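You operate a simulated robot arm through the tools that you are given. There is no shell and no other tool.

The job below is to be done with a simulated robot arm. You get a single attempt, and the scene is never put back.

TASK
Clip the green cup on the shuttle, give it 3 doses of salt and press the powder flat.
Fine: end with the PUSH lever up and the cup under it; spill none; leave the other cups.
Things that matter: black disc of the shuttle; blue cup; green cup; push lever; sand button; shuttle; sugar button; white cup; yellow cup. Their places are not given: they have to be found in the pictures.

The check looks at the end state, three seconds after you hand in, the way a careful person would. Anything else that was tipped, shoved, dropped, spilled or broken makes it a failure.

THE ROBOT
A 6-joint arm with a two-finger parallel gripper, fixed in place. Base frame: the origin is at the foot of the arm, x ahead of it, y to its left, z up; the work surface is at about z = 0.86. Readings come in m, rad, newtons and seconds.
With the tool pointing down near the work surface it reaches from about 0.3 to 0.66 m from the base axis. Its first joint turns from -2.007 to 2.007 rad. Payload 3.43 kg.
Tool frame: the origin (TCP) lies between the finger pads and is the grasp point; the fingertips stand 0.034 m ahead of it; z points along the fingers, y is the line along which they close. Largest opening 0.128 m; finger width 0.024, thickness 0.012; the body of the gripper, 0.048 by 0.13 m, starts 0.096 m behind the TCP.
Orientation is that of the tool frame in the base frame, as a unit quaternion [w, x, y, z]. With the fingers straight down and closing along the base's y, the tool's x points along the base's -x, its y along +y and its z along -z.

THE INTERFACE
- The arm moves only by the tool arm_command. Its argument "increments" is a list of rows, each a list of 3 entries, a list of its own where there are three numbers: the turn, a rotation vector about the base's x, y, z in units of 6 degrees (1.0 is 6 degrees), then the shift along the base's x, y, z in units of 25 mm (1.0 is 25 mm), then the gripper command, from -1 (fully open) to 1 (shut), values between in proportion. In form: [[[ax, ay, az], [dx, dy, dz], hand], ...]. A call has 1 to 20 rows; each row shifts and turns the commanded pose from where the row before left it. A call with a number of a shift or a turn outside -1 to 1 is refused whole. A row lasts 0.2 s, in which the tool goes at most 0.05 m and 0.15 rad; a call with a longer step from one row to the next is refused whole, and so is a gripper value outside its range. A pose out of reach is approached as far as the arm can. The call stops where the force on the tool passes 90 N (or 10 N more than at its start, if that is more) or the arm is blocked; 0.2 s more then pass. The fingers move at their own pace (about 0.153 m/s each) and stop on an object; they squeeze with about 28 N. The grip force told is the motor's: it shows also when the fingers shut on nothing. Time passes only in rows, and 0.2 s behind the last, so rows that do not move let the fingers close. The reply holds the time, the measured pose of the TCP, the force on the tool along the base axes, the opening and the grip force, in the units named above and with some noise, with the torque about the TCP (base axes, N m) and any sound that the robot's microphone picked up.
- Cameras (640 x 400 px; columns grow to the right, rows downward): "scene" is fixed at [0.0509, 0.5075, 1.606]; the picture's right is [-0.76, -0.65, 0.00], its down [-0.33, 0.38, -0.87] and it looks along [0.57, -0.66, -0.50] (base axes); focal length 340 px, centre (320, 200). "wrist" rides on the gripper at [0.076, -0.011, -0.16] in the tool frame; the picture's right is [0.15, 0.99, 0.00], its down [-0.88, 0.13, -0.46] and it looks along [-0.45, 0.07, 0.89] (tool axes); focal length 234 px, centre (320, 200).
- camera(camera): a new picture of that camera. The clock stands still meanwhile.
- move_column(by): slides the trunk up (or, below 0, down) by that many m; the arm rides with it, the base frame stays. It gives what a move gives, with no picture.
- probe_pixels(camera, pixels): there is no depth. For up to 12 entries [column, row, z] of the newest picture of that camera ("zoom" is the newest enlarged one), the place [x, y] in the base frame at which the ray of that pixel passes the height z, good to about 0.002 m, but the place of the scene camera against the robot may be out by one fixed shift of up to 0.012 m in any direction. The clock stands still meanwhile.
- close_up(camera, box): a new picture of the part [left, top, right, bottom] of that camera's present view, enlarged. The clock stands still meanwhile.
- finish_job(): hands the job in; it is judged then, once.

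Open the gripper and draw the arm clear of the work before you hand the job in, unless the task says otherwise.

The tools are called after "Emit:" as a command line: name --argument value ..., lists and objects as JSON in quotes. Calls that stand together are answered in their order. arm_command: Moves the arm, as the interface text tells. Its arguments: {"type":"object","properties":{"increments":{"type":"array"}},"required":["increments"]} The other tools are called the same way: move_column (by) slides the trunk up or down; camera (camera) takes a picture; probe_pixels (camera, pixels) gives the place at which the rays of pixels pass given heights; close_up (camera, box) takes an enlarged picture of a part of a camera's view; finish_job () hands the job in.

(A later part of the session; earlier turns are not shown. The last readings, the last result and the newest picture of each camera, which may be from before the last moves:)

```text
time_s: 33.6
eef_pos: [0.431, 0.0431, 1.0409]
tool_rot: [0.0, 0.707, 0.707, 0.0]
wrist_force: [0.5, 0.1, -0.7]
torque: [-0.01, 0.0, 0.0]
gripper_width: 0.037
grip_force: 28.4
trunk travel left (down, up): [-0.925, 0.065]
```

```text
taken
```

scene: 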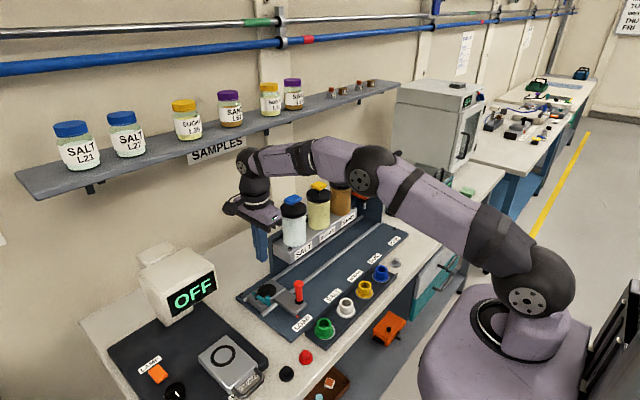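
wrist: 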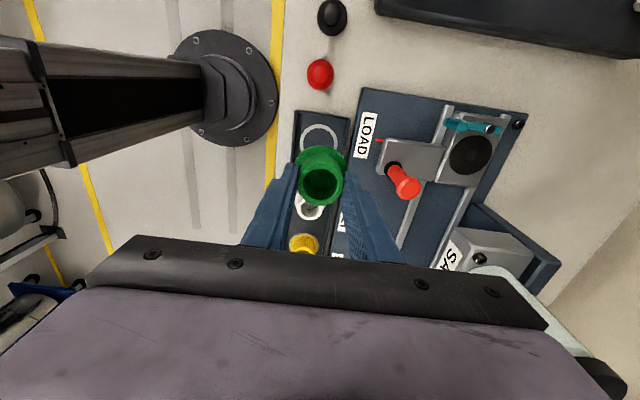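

Cup still held. I carry it over the disc at moderate speed.

Emit:
arm_command --increments '[[[0, 0, 0], [0.4, 0.1, 0], 1], [[0, 0, 0], [0.7, 0.1, 0], 1], [[0, 0, 0], [0.8, 0.1, 0], 1], [[0, 0, 0], [0.8, 0.1, 0], 1], [[0, 0, 0], [0.8, 0.1, 0], 1], [[0, 0, 0], [0.8, 0.1, 0], 1], [[0, 0, 0], [0.8, 0.04, 0], 1], [[0, 0, 0], [0.8, 0, 0], 1], [[0, 0, 0], [0.8, 0, 0], 1], [[0, 0, 0], [0.8, 0, 0], 1], [[0, 0, 0], [0.5, 0, 0], 1], [[0, 0, 0], [0.24, 0, 0], 1], [[0, 0, 0], [0, 0, 0], 1]]'

Emit:
camera --camera "wrist"

Emit:
close_up --camera "scene" --box '[215, 210, 335, 320]'

Emit:
close_up --camera "wrist" --box '[240, 100, 400, 200]'

```text
time_s: 36.4
eef_pos: [0.6354, 0.0602, 1.041]
tool_rot: [0.0, 0.707, 0.707, -0.001]
wrist_force: [0.3, -0.3, -1.2]
torque: [-0.01, 0.02, -0.01]
gripper_width: 0.037
grip_force: 28.0
trunk travel left (down, up): [-0.925, 0.065]
```

```text
taken
```

wrist: 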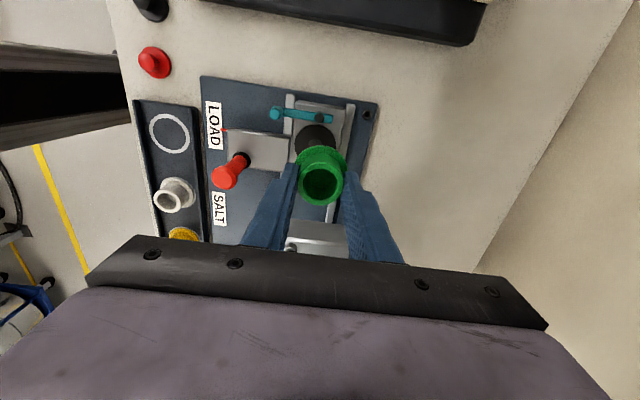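

```text
3.64 times, centred on (275, 265) of scene
```

zoom: 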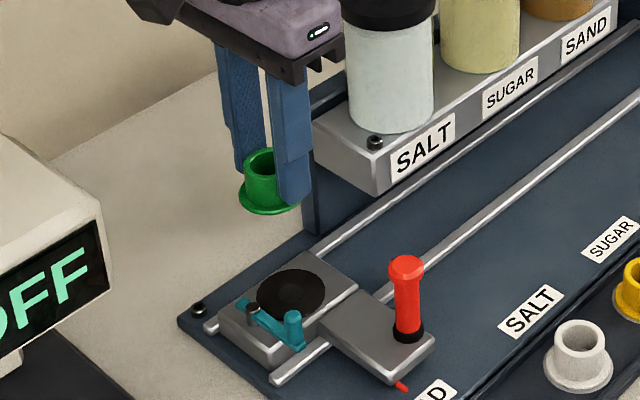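

```text
4.00 times, centred on (320, 150) of wrist
```

zoom: 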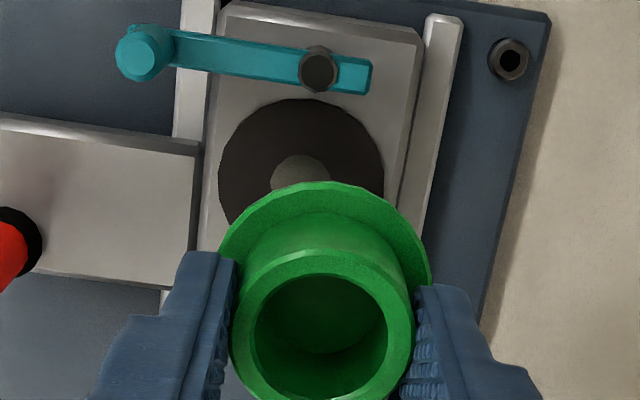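

I probe the disc centre (301,182), disc edges, peg and pivot in this zoom.

Emit:
probe_pixels --camera "zoom" --pixels '[[301, 181, 0.88], [301, 181, 0.885], [301, 181, 0.89], [218, 181, 0.885], [385, 181, 0.885], [301, 99, 0.885], [140, 52, 0.905], [318, 68, 0.89], [370, 80, 0.89], [30, 240, 0.885]]'

```text
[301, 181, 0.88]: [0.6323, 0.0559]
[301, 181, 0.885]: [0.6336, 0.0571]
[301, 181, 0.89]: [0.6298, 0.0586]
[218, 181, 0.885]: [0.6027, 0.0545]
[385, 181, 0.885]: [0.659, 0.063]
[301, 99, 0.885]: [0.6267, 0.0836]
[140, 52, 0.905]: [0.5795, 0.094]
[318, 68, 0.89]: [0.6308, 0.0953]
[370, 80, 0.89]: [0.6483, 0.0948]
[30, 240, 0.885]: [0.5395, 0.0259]
```

The disc centre is about (0.632, 0.059), top near z 0.89. I shift slightly and go down to about 2 cm above the disc.

Emit:
arm_command --increments '[[[0, 0, 0], [-0.14, -0.05, -0.5], 1], [[0, 0, 0], [0, 0, -0.8], 1], [[0, 0, 0], [0, 0, -0.8], 1], [[0, 0, 0], [0, 0, -0.6], 1], [[0, 0, 0], [0, 0, -0.5], 1], [[0, 0, 0], [0, 0, -0.2], 1], [[0, 0, 0], [0, 0, 0], 1]]'

Emit:
close_up --camera "scene" --box '[225, 250, 325, 320]'

Emit:
close_up --camera "wrist" --box '[220, 100, 420, 225]'

```text
time_s: 38.0
eef_pos: [0.6316, 0.0569, 0.9556]
tool_rot: [0.0, 0.707, 0.708, 0.001]
wrist_force: [-0.4, -1.0, -1.3]
torque: [0.04, 0.0, 0.0]
gripper_width: 0.037
grip_force: 27.7
trunk travel left (down, up): [-0.925, 0.065]
```

```text
5.71 times, centred on (275, 285) of scene
```

zoom: 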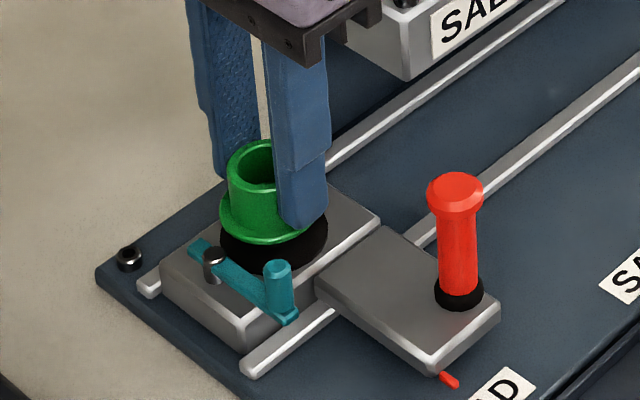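

```text
3.20 times, centred on (320, 162) of wrist
```

zoom: 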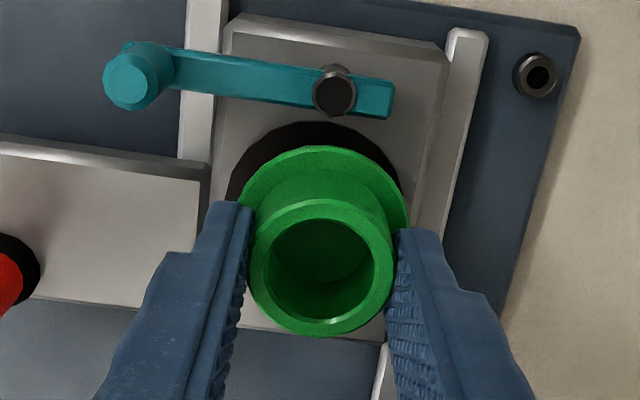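

Both discs can be measured here: black disc centre about (314,207), flange centre about (323,231). I probe both at their heights.

Emit:
probe_pixels --camera "zoom" --pixels '[[314, 207, 0.888], [314, 121, 0.888], [228, 200, 0.888], [401, 200, 0.888], [323, 231, 0.914], [323, 146, 0.914], [237, 220, 0.914], [409, 225, 0.914], [136, 80, 0.905], [333, 92, 0.895]]'

```text
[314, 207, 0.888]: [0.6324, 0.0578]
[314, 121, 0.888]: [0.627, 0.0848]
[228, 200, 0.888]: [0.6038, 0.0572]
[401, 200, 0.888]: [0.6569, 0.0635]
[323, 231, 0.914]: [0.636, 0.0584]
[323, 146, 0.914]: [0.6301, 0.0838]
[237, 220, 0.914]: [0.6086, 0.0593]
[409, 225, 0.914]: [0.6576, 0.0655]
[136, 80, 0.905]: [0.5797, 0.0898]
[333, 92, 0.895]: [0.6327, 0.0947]
```

The cup sits about 2 mm toward +x from the disc centre; I correct this and lower 15 mm.

Emit:
arm_command --increments '[[[0, 0, 0], [-0.08, -0.02, 0], 1], [[0, 0, 0], [0, 0, -0.3], 1], [[0, 0, 0], [0, 0, -0.3], 1], [[0, 0, 0], [0, 0, 0], 1]]'

Emit:
close_up --camera "scene" --box '[225, 250, 325, 320]'

Emit:
close_up --camera "wrist" --box '[220, 100, 420, 225]'

```text
time_s: 39.0
eef_pos: [0.6307, 0.0577, 0.9427]
tool_rot: [0.001, 0.707, 0.707, 0.001]
wrist_force: [-2.4, 0.3, 2.7]
torque: [0.0, 0.1, 0.0]
gripper_width: 0.0368
grip_force: 27.8
trunk travel left (down, up): [-0.925, 0.065]
```

```text
5.71 times, centred on (275, 285) of scene
```

zoom: 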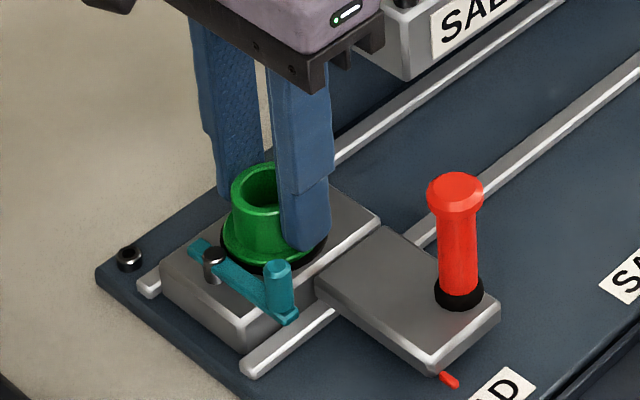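

```text
3.20 times, centred on (320, 162) of wrist
```

zoom: 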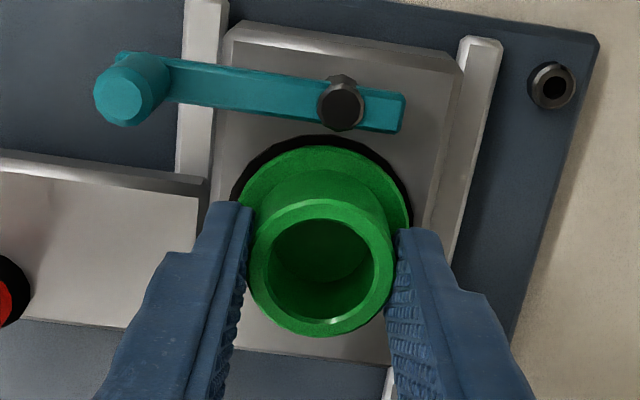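

Almost touching (2.7 N) and centred on the disc. I lower further in small steps.

Emit:
arm_command --increments '[[[0, 0, 0], [0, 0, -0.15], 1], [[0, 0, 0], [0, 0, 0], 1]]'

```text
time_s: 39.6
eef_pos: [0.6305, 0.0592, 0.9414]
tool_rot: [0.004, 0.707, 0.707, 0.003]
wrist_force: [-3.3, -0.5, 23.3]
torque: [-0.04, 0.54, 0.0]
gripper_width: 0.0372
grip_force: 27.7
trunk travel left (down, up): [-0.925, 0.065]
```

Contact with the disc at 23 N. I relieve 1.5 mm, then open the fingers gently and look.

Emit:
arm_command --increments '[[[0, 0, 0], [0, 0, 0.06], 1], [[0, 0, 0], [0, 0, 0], 0.4], [[0, 0, 0], [0, 0, 0], 0.3], [[0, 0, 0], [0, 0, 0], 0.15], [[0, 0, 0], [0, 0, 0], 0.0]]'

Emit:
close_up --camera "scene" --box '[225, 250, 325, 320]'

Emit:
close_up --camera "wrist" --box '[220, 100, 420, 225]'

```text
time_s: 40.8
eef_pos: [0.6304, 0.0569, 0.938]
tool_rot: [0.0, 0.707, 0.707, 0.0]
wrist_force: [0.6, 0.1, -0.6]
torque: [0.03, -0.01, -0.01]
gripper_width: 0.0639
grip_force: 0.1
trunk travel left (down, up): [-0.925, 0.065]
```

```text
5.71 times, centred on (275, 285) of scene
```

zoom: 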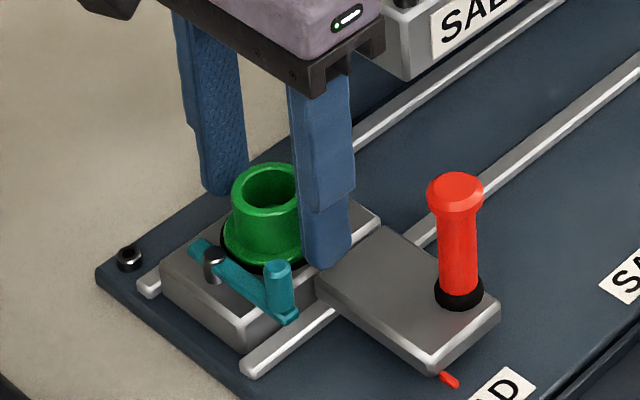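

```text
3.20 times, centred on (320, 162) of wrist
```

zoom: 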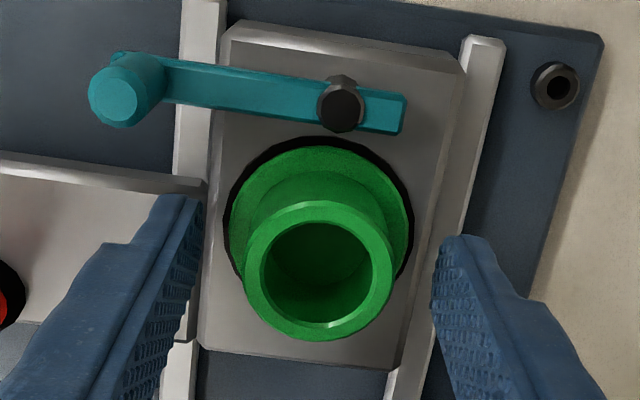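

The cup stands on the disc. Now I raise, close the fingers and move to the +y side of the teal clip's peg at about (0.581, 0.092) to swing it toward the cup.

Emit:
arm_command --increments '[[[0, 0, 0], [0, 0, 0.5], 0], [[0, 0, 0], [0, 0, 1], 0], [[0, 0, 0], [0, 0, 1], 0], [[0, 0, 0], [0, 0, 1], 0], [[0, 0, 0], [-0.6, 0.9, 0], 1], [[0, 0, 0], [-0.6, 0.9, 0], 1], [[0, 0, 0], [-0.5, 0.8, 0], 1], [[0, 0, 0], [0, 0, 0], 1], [[0, 0, 0], [0, 0, 0], 1]]'

Emit:
camera --camera "wrist"

Emit:
close_up --camera "scene" --box '[215, 220, 325, 320]'

Emit:
close_up --camera "wrist" --box '[280, 100, 440, 200]'

```text
time_s: 42.8
eef_pos: [0.5876, 0.1233, 1.026]
tool_rot: [0.001, 0.707, 0.707, 0.001]
wrist_force: [-0.3, -0.1, 0.4]
torque: [-0.04, 0.01, -0.02]
gripper_width: 0.0
grip_force: 27.6
trunk travel left (down, up): [-0.925, 0.065]
```

```text
taken
```

wrist: 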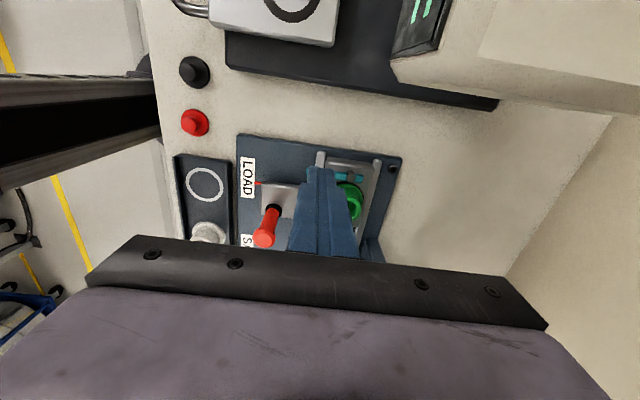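

```text
4.00 times, centred on (270, 270) of scene
```

zoom: 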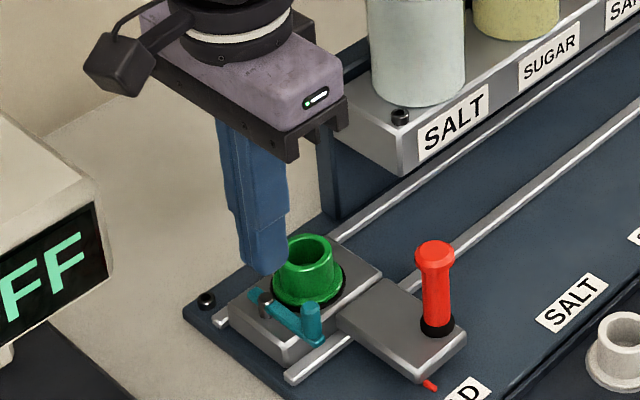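

```text
4.00 times, centred on (360, 150) of wrist
```

zoom: 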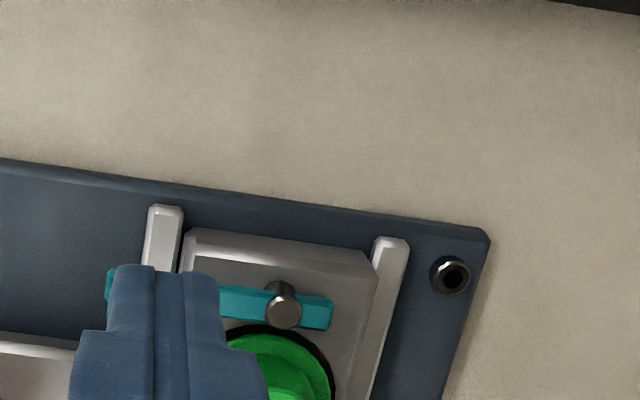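

The finger pair stands at (0.588, 0.123), on the +y side of the peg. I go down to fingertips at about z 0.898.

Emit:
arm_command --increments '[[[0, 0, 0], [-0.1, 0, -0.8], 1], [[0, 0, 0], [0, 0, -0.8], 1], [[0, 0, 0], [0, 0, -0.8], 1], [[0, 0, 0], [0, 0, -0.8], 1], [[0, 0, 0], [0, 0, -0.5], 1], [[0, 0, 0], [0, 0, 0], 1]]'

Emit:
close_up --camera "scene" --box '[225, 250, 325, 320]'

Emit:
close_up --camera "wrist" --box '[250, 120, 410, 220]'

```text
time_s: 44.2
eef_pos: [0.5872, 0.1233, 0.9336]
tool_rot: [0.001, 0.707, 0.707, 0.0]
wrist_force: [-0.4, 0.6, -0.2]
torque: [0.01, 0.0, 0.01]
gripper_width: 0.0
grip_force: 28.1
trunk travel left (down, up): [-0.925, 0.065]
```

```text
5.71 times, centred on (275, 285) of scene
```

zoom: 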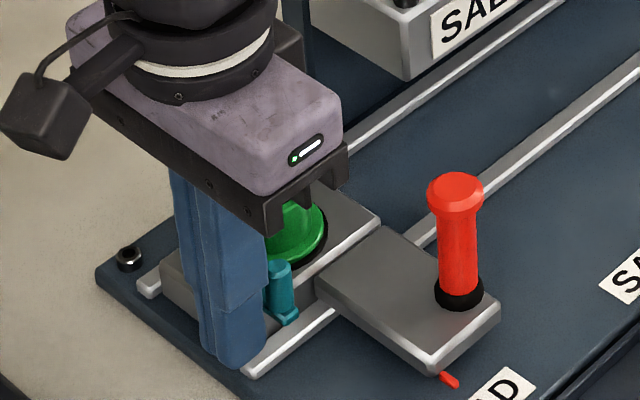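

```text
4.00 times, centred on (330, 170) of wrist
```

zoom: 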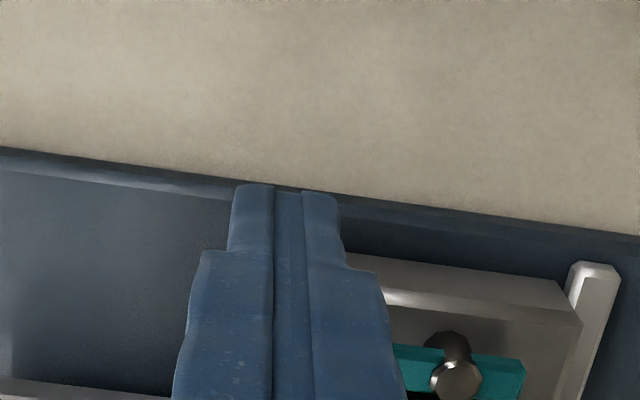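

I go 5 mm lower and begin to push toward -y in small steps, watching the force.

Emit:
arm_command --increments '[[[0, 0, 0], [0, 0, -0.2], 1], [[0, 0, 0], [0, -0.25, 0], 1], [[0, 0, 0], [0, -0.25, 0], 1], [[0, 0, 0], [0, -0.25, 0], 1], [[0, 0, 0], [0, -0.2, 0], 1], [[0, 0, 0], [0, 0, 0], 1]]'

Emit:
close_up --camera "scene" --box '[225, 250, 325, 320]'

Emit:
close_up --camera "wrist" --box '[250, 120, 410, 220]'

```text
time_s: 45.6
eef_pos: [0.5869, 0.1, 0.9289]
tool_rot: [0.0, 0.707, 0.708, 0.0]
wrist_force: [-0.2, 0.8, -0.2]
torque: [0.01, 0.0, -0.02]
gripper_width: 0.0002
grip_force: 28.0
trunk travel left (down, up): [-0.925, 0.065]
```

```text
5.71 times, centred on (275, 285) of scene
```

zoom: 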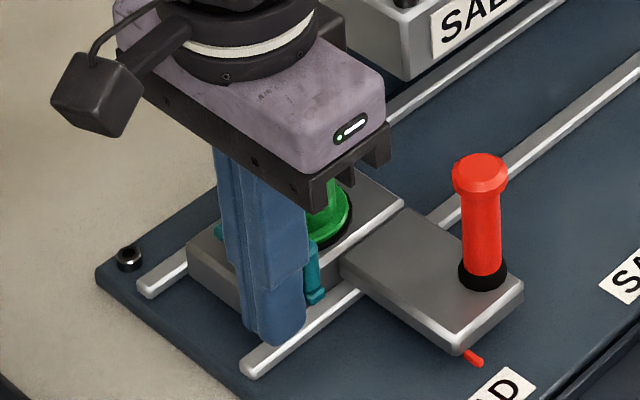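

```text
4.00 times, centred on (330, 170) of wrist
```

zoom: 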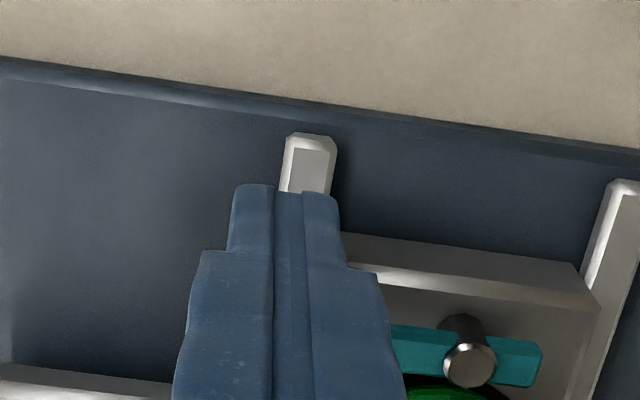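

The push slid the whole shuttle about 12 mm toward -y instead of turning the clip. A pinch between the peg and the red handle will give the needed counter-force; first I back off and rise to measure where they now are.

Emit:
arm_command --increments '[[[0, 0, 0], [0, 0.5, 0], 1], [[0, 0, 0], [0, 0.5, 0.5], 1], [[0, 0, 0], [0, 0.2, 1], 1], [[0, 0, 0], [0, 0, 1], 1], [[0, 0, 0], [-0.4, 0, 1], 1], [[0, 0, 0], [-0.4, 0, 1], 1], [[0, 0, 0], [0, 0, 0], 1]]'

Emit:
camera --camera "wrist"

Emit:
close_up --camera "scene" --box '[225, 250, 325, 320]'

Emit:
close_up --camera "wrist" --box '[280, 120, 440, 220]'

```text
time_s: 47.2
eef_pos: [0.5651, 0.1299, 1.0423]
tool_rot: [0.0, 0.707, 0.707, 0.0]
wrist_force: [0.8, 0.7, -0.6]
torque: [0.03, 0.03, 0.0]
gripper_width: 0.0
grip_force: 28.3
trunk travel left (down, up): [-0.925, 0.065]
```

```text
taken
```

wrist: 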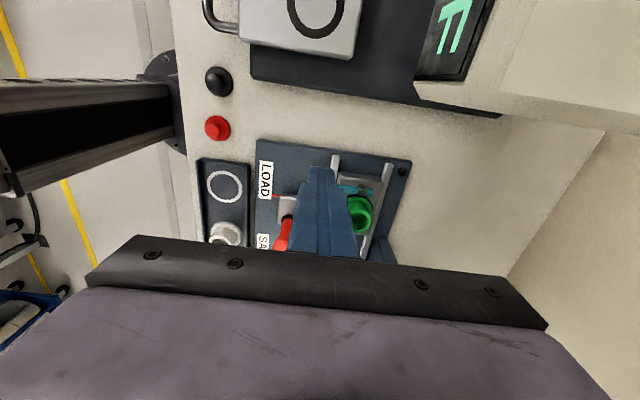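

```text
5.71 times, centred on (275, 285) of scene
```

zoom: 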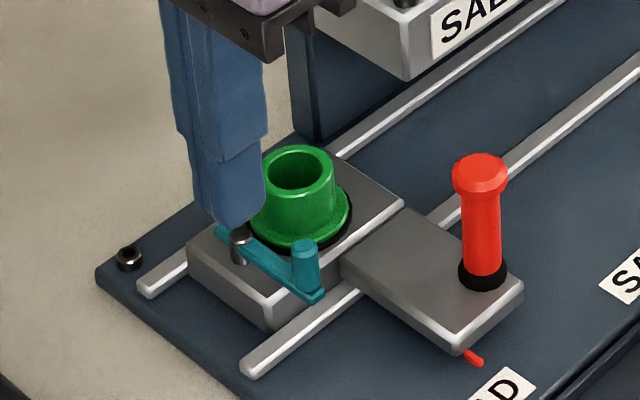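

```text
4.00 times, centred on (360, 170) of wrist
```

zoom: 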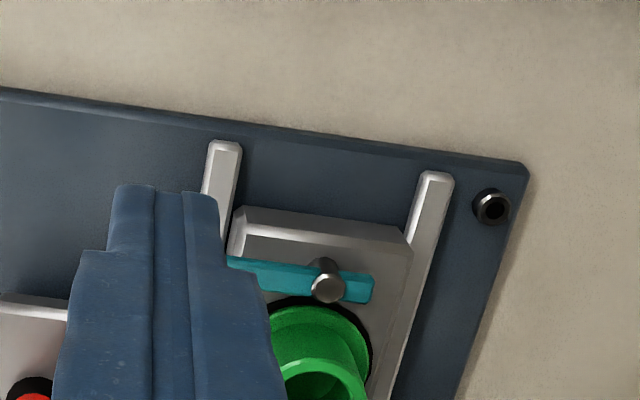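

I move the hand to a spot that gives a free view of peg and handle.

Emit:
arm_command --increments '[[[0, 0, 0], [0, -0.2, 0.8], 1], [[0, 0, 0], [0.2, -0.9, 0], 1], [[0, 0, 0], [0, -0.9, 0], 1], [[0, 0, 0], [0, -0.8, 0], 1], [[0, 0, 0], [0, 0, 0], 1]]'

Emit:
close_up --camera "wrist" --box '[240, 80, 400, 180]'

```text
time_s: 48.4
eef_pos: [0.5711, 0.061, 1.0604]
tool_rot: [0.0, 0.707, 0.707, 0.0]
wrist_force: [-0.1, 0.2, 0.0]
torque: [-0.01, 0.01, -0.04]
gripper_width: 0.0
grip_force: 28.0
trunk travel left (down, up): [-0.925, 0.065]
```

```text
4.00 times, centred on (320, 130) of wrist
```

zoom: 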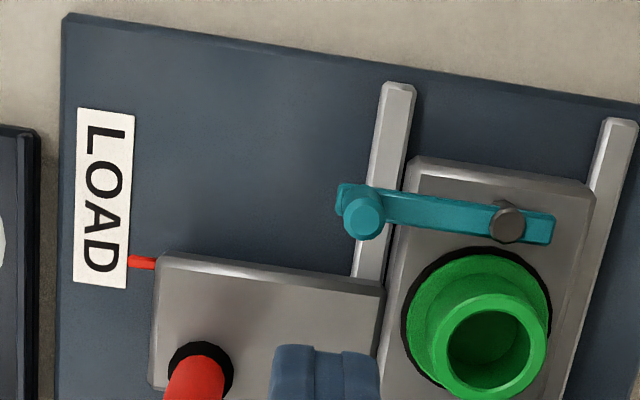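

I probe peg (362,217), pivot (509,223), handle ring (202,370), block corners and rail end.

Emit:
probe_pixels --camera "zoom" --pixels '[[362, 217, 0.915], [362, 217, 0.905], [340, 195, 0.9], [509, 223, 0.91], [553, 228, 0.9], [202, 370, 0.89], [165, 255, 0.888], [383, 288, 0.888], [413, 160, 0.888], [385, 92, 0.876], [413, 92, 0.876], [480, 310, 0.895]]'

Emit:
probe_pixels --camera "scene" --pixels '[[273.5, 293.5, 0.905], [273.5, 293.5, 0.91], [273.5, 293.5, 0.915], [303, 280, 0.957], [261, 291, 0.905], [303.5, 297, 0.89], [277.5, 304.5, 0.885]]'

```text
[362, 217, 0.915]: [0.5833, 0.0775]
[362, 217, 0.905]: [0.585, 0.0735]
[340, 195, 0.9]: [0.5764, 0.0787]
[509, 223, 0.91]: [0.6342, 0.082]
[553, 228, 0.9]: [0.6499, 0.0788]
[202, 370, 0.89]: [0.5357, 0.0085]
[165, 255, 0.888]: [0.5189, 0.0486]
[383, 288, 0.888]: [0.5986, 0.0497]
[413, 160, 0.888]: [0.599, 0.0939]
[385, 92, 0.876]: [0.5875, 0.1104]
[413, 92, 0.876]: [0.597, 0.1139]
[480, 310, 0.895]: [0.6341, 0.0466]
```

```text
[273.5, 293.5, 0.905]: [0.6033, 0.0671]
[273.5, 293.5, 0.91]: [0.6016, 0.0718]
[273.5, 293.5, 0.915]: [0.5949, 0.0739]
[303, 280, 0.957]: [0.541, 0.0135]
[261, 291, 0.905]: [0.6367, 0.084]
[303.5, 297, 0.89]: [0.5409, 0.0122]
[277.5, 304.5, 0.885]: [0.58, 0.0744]
```

The peg is at about (0.5825, 0.0795), the handle at (0.538, 0.0095), the pivot at (0.634, 0.0815). I turn the hand +57.6° so the closing line runs from handle to peg, centre it at (0.564, 0.040) and open fully, still above.

Emit:
arm_command --increments '[[[0, 0, 0.96], [-0.14, -0.42, 0], 1], [[0, 0, 0.96], [-0.13, -0.42, 0], 1], [[0, 0, 0.96], [0, 0, 0], 0.5], [[0, 0, 0.96], [0, 0, 0], 0], [[0, 0, 0.96], [0, 0, 0], -0.5], [[0, 0, 0.96], [0, 0, 0], -1], [[0, 0, 0.96], [0, 0, 0], -1], [[0, 0, 0.96], [0, 0, 0], -1], [[0, 0, 0.96], [0, 0, 0], -1], [[0, 0, 0.96], [0, 0, 0], -1], [[0, 0, 0], [0, 0, 0], -1]]'

Emit:
camera --camera "wrist"

Emit:
camera --camera "scene"

```text
time_s: 50.8
eef_pos: [0.5643, 0.039, 1.061]
tool_rot: [0.0, 0.278, 0.961, 0.0]
wrist_force: [0.5, -1.0, -0.4]
torque: [0.02, -0.04, 0.0]
gripper_width: 0.1278
grip_force: 0.0
trunk travel left (down, up): [-0.925, 0.065]
```

```text
taken
```

wrist: 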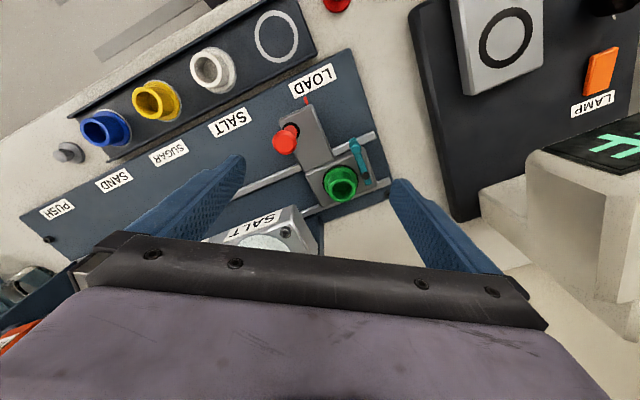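

```text
taken
```

scene: 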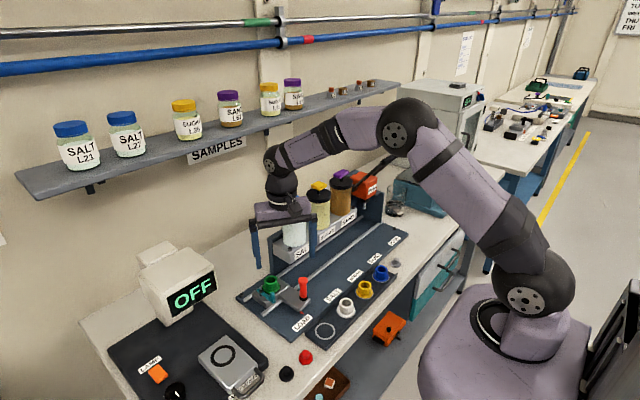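

I measure handle and peg again from this view.

Emit:
close_up --camera "wrist" --box '[250, 90, 410, 215]'

```text
3.20 times, centred on (330, 152) of wrist
```

zoom: 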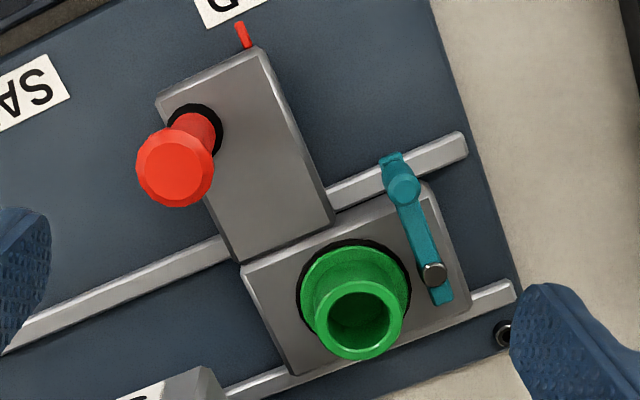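

Emit:
probe_pixels --camera "zoom" --pixels '[[175, 172, 0.957], [194, 130, 0.89], [403, 188, 0.92], [433, 272, 0.907], [390, 157, 0.9], [353, 290, 0.893], [441, 302, 0.9], [157, 100, 0.888], [235, 262, 0.888], [337, 215, 0.888]]'

```text
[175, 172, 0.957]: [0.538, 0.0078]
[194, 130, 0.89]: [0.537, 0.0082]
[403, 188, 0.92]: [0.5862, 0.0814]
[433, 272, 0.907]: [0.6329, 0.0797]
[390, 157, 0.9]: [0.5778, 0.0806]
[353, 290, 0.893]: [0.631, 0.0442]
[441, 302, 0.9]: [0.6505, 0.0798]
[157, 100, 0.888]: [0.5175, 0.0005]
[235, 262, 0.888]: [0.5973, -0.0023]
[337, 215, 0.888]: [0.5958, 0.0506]
```

Handle (0.5375, 0.008) and peg (0.586, 0.081) agree with the plan. I descend to fingertips at z≈0.897 with fingers wide open around both.

Emit:
arm_command --increments '[[[0, 0, 0], [0, 0, -0.8], -1], [[0, 0, 0], [0, 0, -0.8], -1], [[0, 0, 0], [0, 0, -0.8], -1], [[0, 0, 0], [0, 0, -0.8], -1], [[0, 0, 0], [0, 0, -0.8], -1], [[0, 0, 0], [0, 0, -0.7], -1], [[0, 0, 0], [0, 0, -0.5], -1], [[0, 0, 0], [0, 0, 0], -1]]'

Emit:
camera --camera "wrist"

Emit:
close_up --camera "scene" --box '[225, 230, 345, 320]'

```text
time_s: 52.6
eef_pos: [0.5652, 0.0375, 0.9329]
tool_rot: [0.001, 0.279, 0.96, -0.001]
wrist_force: [-0.2, 0.0, 1.1]
torque: [0.04, -0.02, 0.04]
gripper_width: 0.1279
grip_force: 0.1
trunk travel left (down, up): [-0.925, 0.065]
```

```text
taken
```

wrist: 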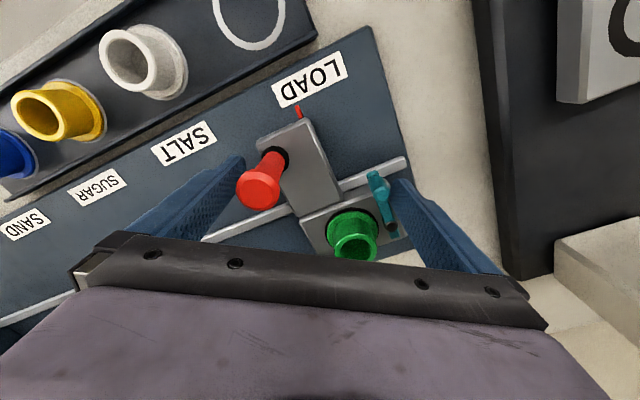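

```text
4.44 times, centred on (285, 275) of scene
```

zoom: 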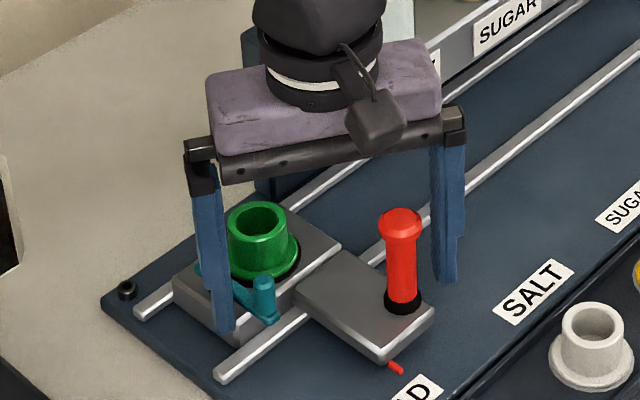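

Both fingers stand outside the handle and the peg. I close slowly to about 0.093 m.

Emit:
arm_command --increments '[[[0, 0, 0], [0, 0, 0], -0.8], [[0, 0, 0], [0, 0, 0], -0.65], [[0, 0, 0], [0, 0, 0], -0.55], [[0, 0, 0], [0, 0, 0], -0.45], [[0, 0, 0], [0, 0, 0], -0.45]]'

Emit:
camera --camera "wrist"

Emit:
close_up --camera "scene" --box '[225, 230, 345, 320]'

```text
time_s: 53.8
eef_pos: [0.564, 0.0371, 0.9317]
tool_rot: [0.001, 0.277, 0.961, 0.001]
wrist_force: [-3.8, 0.3, -4.9]
torque: [2.84, -1.59, 2.75]
gripper_width: 0.1138
grip_force: 45.7
trunk travel left (down, up): [-0.925, 0.065]
```

```text
taken
```

wrist: 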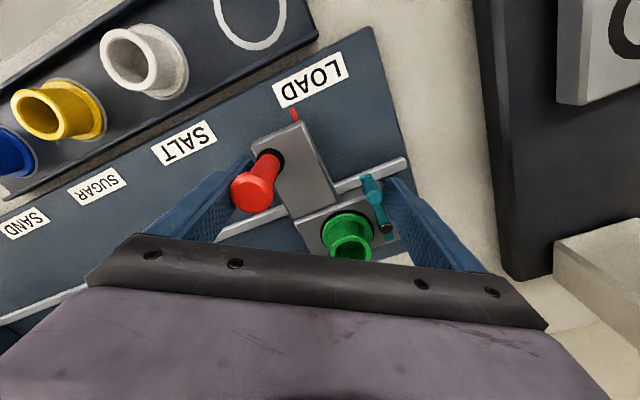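

```text
4.44 times, centred on (285, 275) of scene
```

zoom: 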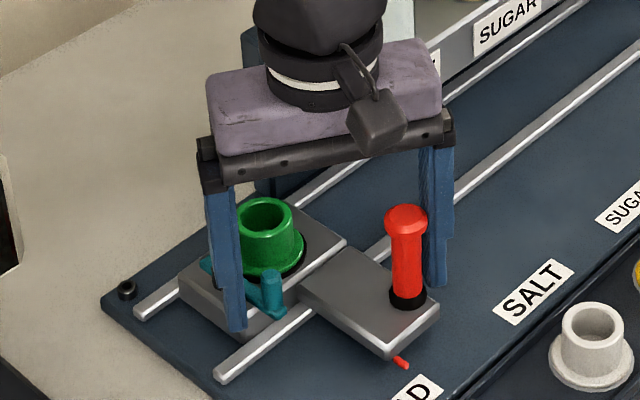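

The fingers stopped at 0.114: the peg-side tip meets the corner of the shuttle plate, so the plate top is higher than thought. I open, rise 9 mm and close again.

Emit:
arm_command --increments '[[[0, 0, 0], [0, 0, 0], -0.9], [[0, 0, 0], [0, 0, 0], -1], [[0, 0, 0], [0, 0, 0.36], -1], [[0, 0, 0], [0, 0, 0], -0.9], [[0, 0, 0], [0, 0, 0], -0.8], [[0, 0, 0], [0, 0, 0], -0.7], [[0, 0, 0], [0, 0, 0], -0.6], [[0, 0, 0], [0, 0, 0], -0.6]]'

Emit:
camera --camera "wrist"

Emit:
close_up --camera "scene" --box '[225, 230, 345, 320]'

```text
time_s: 55.6
eef_pos: [0.5627, 0.0382, 0.9411]
tool_rot: [0.0, 0.277, 0.961, 0.0]
wrist_force: [-5.0, -0.4, -3.3]
torque: [2.86, -0.97, 2.67]
gripper_width: 0.1133
grip_force: 44.5
trunk travel left (down, up): [-0.925, 0.065]
```

```text
taken
```

wrist: 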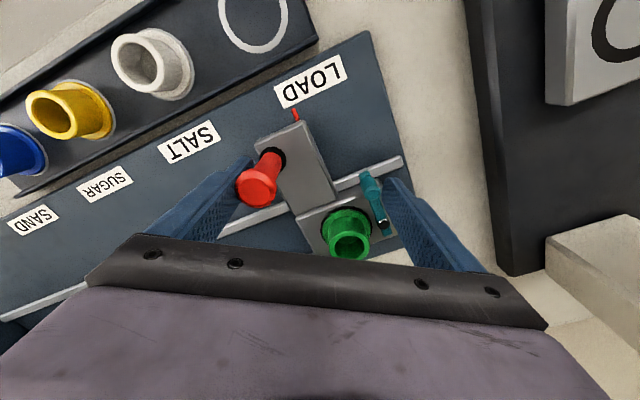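

```text
4.44 times, centred on (285, 275) of scene
```

zoom: 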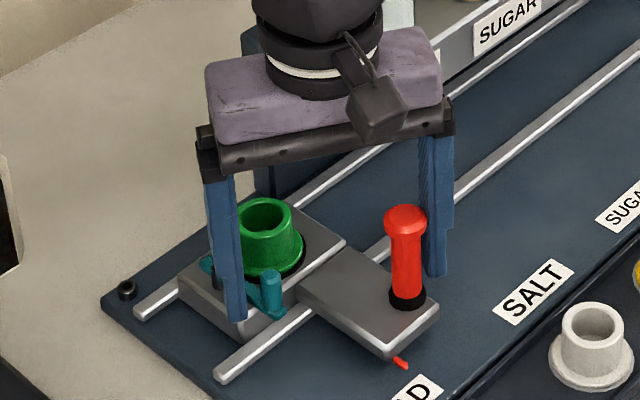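

I look closer at where the finger touches.

Emit:
close_up --camera "wrist" --box '[230, 100, 430, 260]'

Emit:
close_up --camera "scene" --box '[255, 265, 315, 310]'

```text
2.50 times, centred on (330, 180) of wrist
```

zoom: 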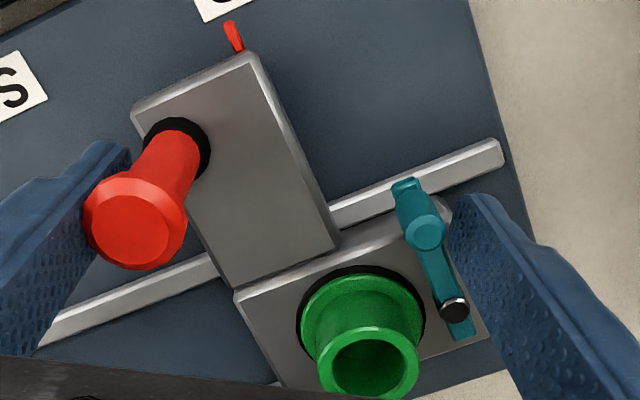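

```text
8.89 times, centred on (285, 288) of scene
```

zoom: 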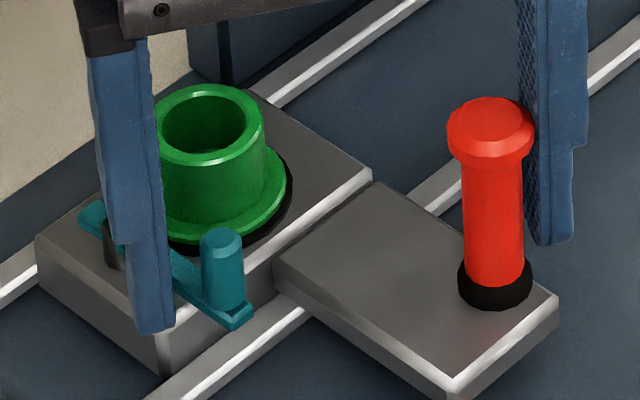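

The peg-side finger seems to press on the clip arm or plate corner rather than on the peg. I rise a further 6 mm so that only the tall peg is met, and close again.

Emit:
arm_command --increments '[[[0, 0, 0], [0, 0, 0], -0.9], [[0, 0, 0], [0, 0, 0], -1], [[0, 0, 0], [0, 0, 0.24], -1], [[0, 0, 0], [0, 0, 0], -0.85], [[0, 0, 0], [0, 0, 0], -0.7], [[0, 0, 0], [0, 0, 0], -0.6], [[0, 0, 0], [0, 0, 0], -0.6]]'

Emit:
close_up --camera "wrist" --box '[230, 100, 430, 260]'

Emit:
close_up --camera "scene" --box '[255, 265, 315, 310]'

```text
time_s: 57.2
eef_pos: [0.5639, 0.0383, 0.9486]
tool_rot: [0.001, 0.277, 0.961, 0.0]
wrist_force: [-3.7, -1.3, -0.9]
torque: [-0.02, -0.06, 0.03]
gripper_width: 0.1049
grip_force: 1.6
trunk travel left (down, up): [-0.925, 0.065]
```

```text
2.50 times, centred on (330, 180) of wrist
```

zoom: 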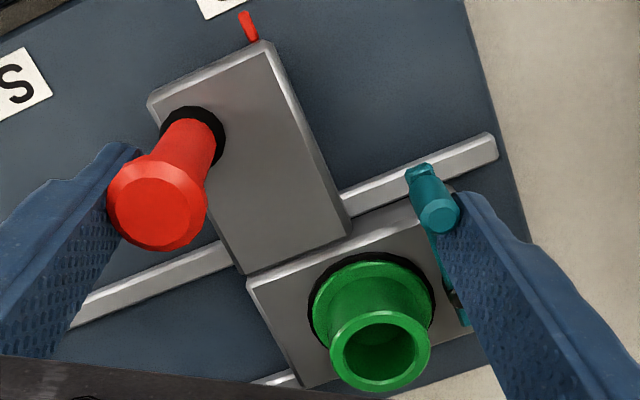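

```text
8.89 times, centred on (285, 288) of scene
```

zoom: 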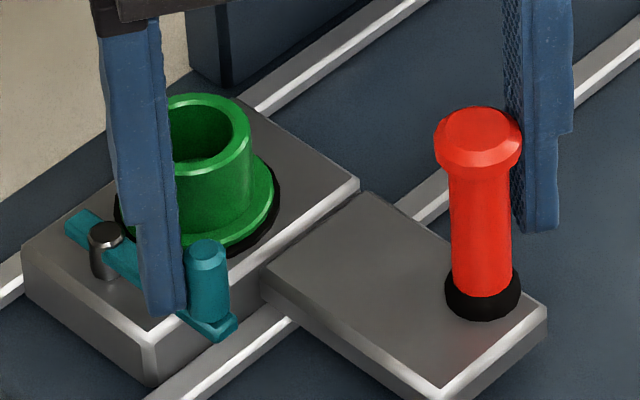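

Now the finger meets the peg itself. I continue closing slowly to about 0.083 m.

Emit:
arm_command --increments '[[[0, 0, 0], [0, 0, 0], -0.5], [[0, 0, 0], [0, 0, 0], -0.4], [[0, 0, 0], [0, 0, 0], -0.3], [[0, 0, 0], [0, 0, 0], -0.3]]'

Emit:
close_up --camera "wrist" --box '[230, 100, 430, 260]'

Emit:
close_up --camera "scene" --box '[255, 265, 315, 310]'

```text
time_s: 58.2
eef_pos: [0.5642, 0.0391, 0.9476]
tool_rot: [0.001, 0.278, 0.96, 0.001]
wrist_force: [-3.9, 0.2, -2.6]
torque: [1.04, -0.99, -0.05]
gripper_width: 0.1032
grip_force: 44.7
trunk travel left (down, up): [-0.925, 0.065]
```

```text
2.50 times, centred on (330, 180) of wrist
```

zoom: 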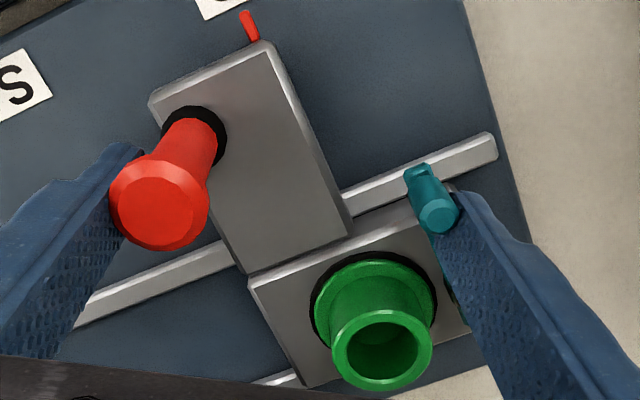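

```text
8.89 times, centred on (285, 288) of scene
```

zoom: 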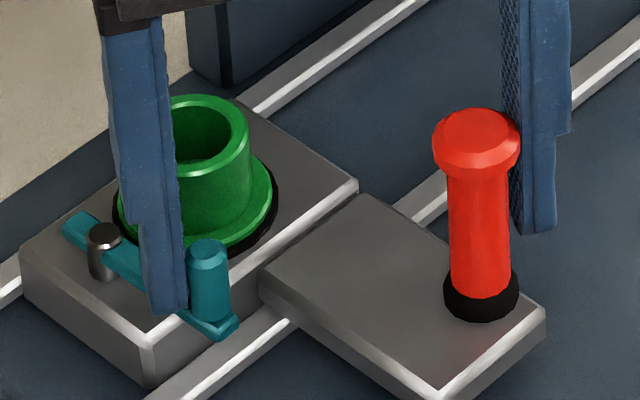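

Even 45 N on the peg does not turn the clip this way, so it must swing the other way: peg toward +y, which brings its short tail end over the flange (and the shuttle's LOAD stop gives the counter-force). I open, rise, close the fingers and turn the hand back.

Emit:
arm_command --increments '[[[0, 0, 0], [0, 0, 0], -0.8], [[0, 0, 0], [0, 0, 0], -1], [[0, 0, 0], [0, 0, 0.6], -1], [[0, 0, 0], [0, 0, 1], -1], [[0, 0, 0], [0, 0, 1], -1], [[0, 0, 0], [0, 0, 1], -1], [[0, 0, 0], [0, 0, 0.6], -1], [[0, 0, -0.96], [0, 0, 0], 0], [[0, 0, -0.96], [0, 0, 0], 0.5], [[0, 0, -0.96], [0, 0, 0], 1], [[0, 0, -0.96], [0, 0, 0], 1], [[0, 0, -0.96], [0, 0, 0], 1], [[0, 0, -0.96], [0, 0, 0], 1], [[0, 0, -0.96], [0, 0, 0], 1], [[0, 0, -0.96], [0, 0, 0], 1], [[0, 0, -0.96], [0, 0, 0], 1], [[0, 0, -0.96], [0, 0, 0], 1], [[0, 0, 0], [0, 0, 0], 1]]'

Emit:
camera --camera "wrist"

Emit:
close_up --camera "scene" --box '[225, 245, 325, 320]'

Emit:
close_up --camera "wrist" --box '[250, 90, 410, 190]'

```text
time_s: 62.0
eef_pos: [0.5646, 0.0381, 1.0524]
tool_rot: [0.0, 0.707, 0.707, 0.001]
wrist_force: [-0.9, -0.6, 1.0]
torque: [0.03, 0.01, 0.01]
gripper_width: 0.0
grip_force: 27.4
trunk travel left (down, up): [-0.925, 0.065]
```

```text
taken
```

wrist: 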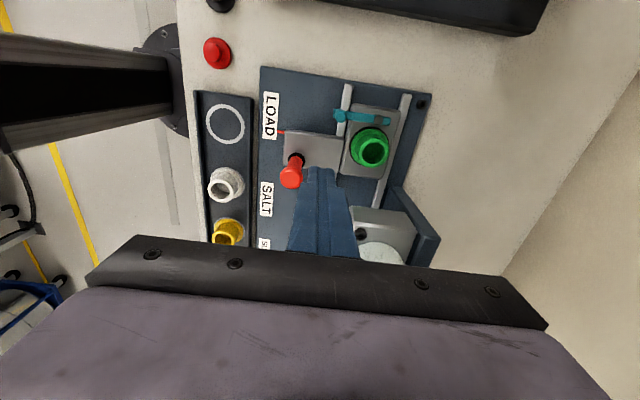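

```text
5.33 times, centred on (275, 282) of scene
```

zoom: 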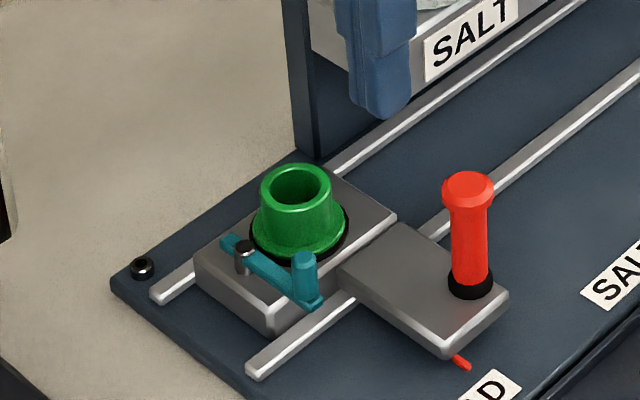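

```text
4.00 times, centred on (330, 140) of wrist
```

zoom: 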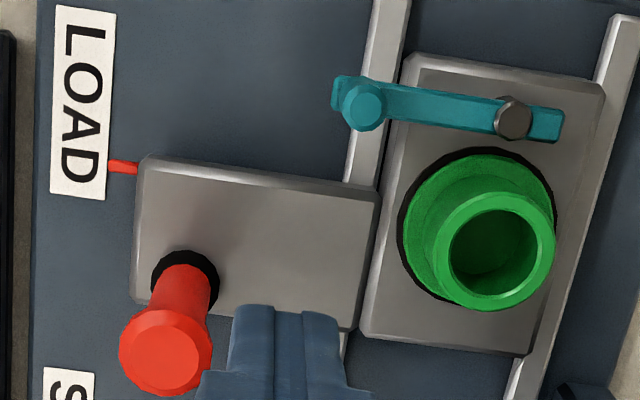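

I probe the current peg (365,105), pivot (513,117), tail end (563,127) and cup positions.

Emit:
probe_pixels --camera "zoom" --pixels '[[365, 105, 0.92], [513, 117, 0.91], [563, 127, 0.905], [335, 88, 0.905], [185, 278, 0.9], [378, 188, 0.9], [480, 225, 0.9], [410, 55, 0.9], [378, 2, 0.876]]'

```text
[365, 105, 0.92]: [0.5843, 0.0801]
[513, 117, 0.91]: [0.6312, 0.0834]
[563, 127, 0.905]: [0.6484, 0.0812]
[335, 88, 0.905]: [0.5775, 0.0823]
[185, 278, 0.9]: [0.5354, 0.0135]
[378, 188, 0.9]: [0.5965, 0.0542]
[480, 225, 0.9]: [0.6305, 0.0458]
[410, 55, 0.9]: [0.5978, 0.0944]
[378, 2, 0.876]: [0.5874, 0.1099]
```

I go to the -y side of the peg, at (0.584, 0.050), with the closed fingertips at z≈0.912.

Emit:
arm_command --increments '[[[0, 0, 0], [0.78, 0.48, 0], 1], [[0, 0, 0], [0, 0, -0.8], 1], [[0, 0, 0], [0, 0, -0.8], 1], [[0, 0, 0], [0, 0, -0.8], 1], [[0, 0, 0], [0, 0, -0.8], 1], [[0, 0, 0], [0, 0, -0.6], 1], [[0, 0, 0], [0, 0, -0.45], 1], [[0, 0, 0], [0, 0, 0], 1]]'

Emit:
close_up --camera "scene" --box '[225, 245, 325, 320]'

Emit:
close_up --camera "wrist" --box '[250, 110, 410, 210]'

```text
time_s: 63.8
eef_pos: [0.584, 0.0518, 0.9463]
tool_rot: [0.0, 0.707, 0.707, 0.0]
wrist_force: [0.5, -0.5, 0.3]
torque: [0.02, 0.0, 0.0]
gripper_width: 0.0
grip_force: 27.7
trunk travel left (down, up): [-0.925, 0.065]
```

```text
5.33 times, centred on (275, 282) of scene
```

zoom: 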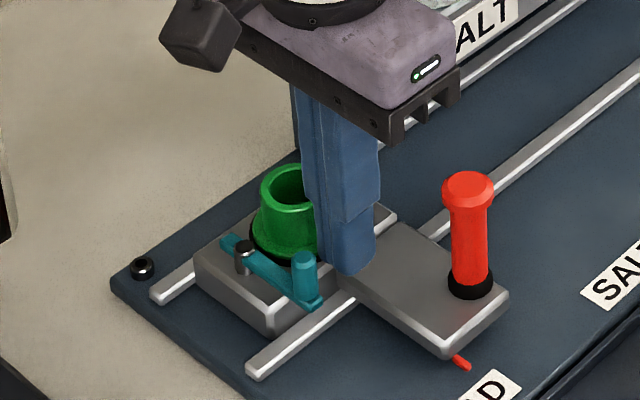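

```text
4.00 times, centred on (330, 160) of wrist
```

zoom: 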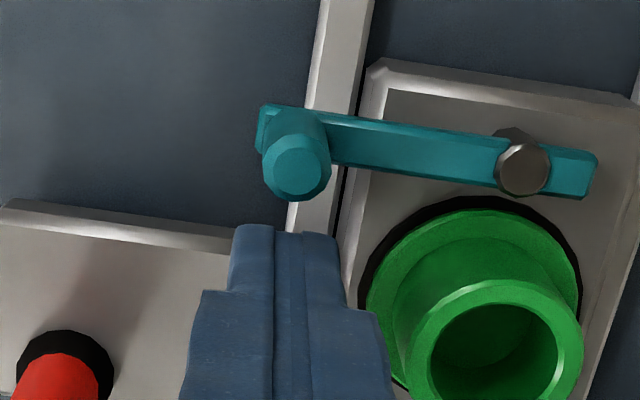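

Good position: peg right ahead on the +y side. I push toward +y in small steps.

Emit:
arm_command --increments '[[[0, 0, 0], [0, 0.25, 0], 1], [[0, 0, 0], [0, 0.25, 0], 1], [[0, 0, 0], [0, 0.25, 0], 1], [[0, 0, 0], [0, 0.25, 0], 1], [[0, 0, 0], [0, 0, 0], 1]]'

Emit:
close_up --camera "scene" --box '[225, 245, 325, 320]'

Emit:
close_up --camera "wrist" --box '[250, 110, 410, 210]'

```text
time_s: 65.0
eef_pos: [0.5835, 0.0763, 0.9442]
tool_rot: [0.0, 0.707, 0.707, 0.0]
wrist_force: [1.1, 0.4, 0.0]
torque: [0.0, 0.0, 0.02]
gripper_width: 0.0
grip_force: 28.4
trunk travel left (down, up): [-0.925, 0.065]
```

```text
5.33 times, centred on (275, 282) of scene
```

zoom: 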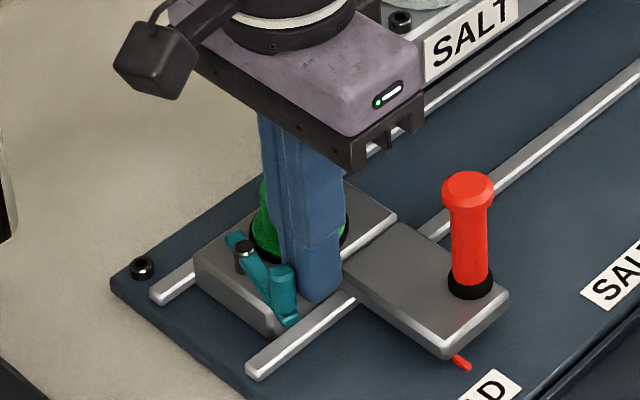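

```text
4.00 times, centred on (330, 160) of wrist
```

zoom: 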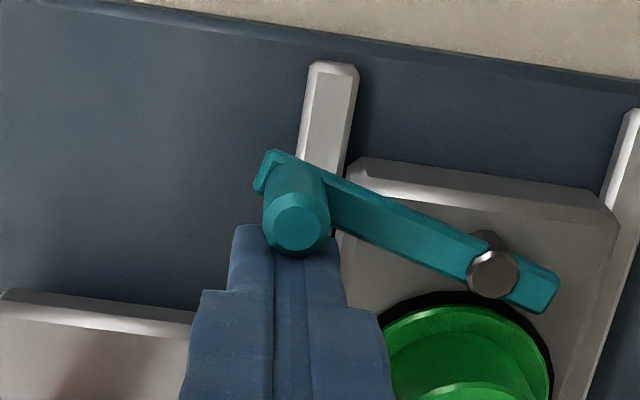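

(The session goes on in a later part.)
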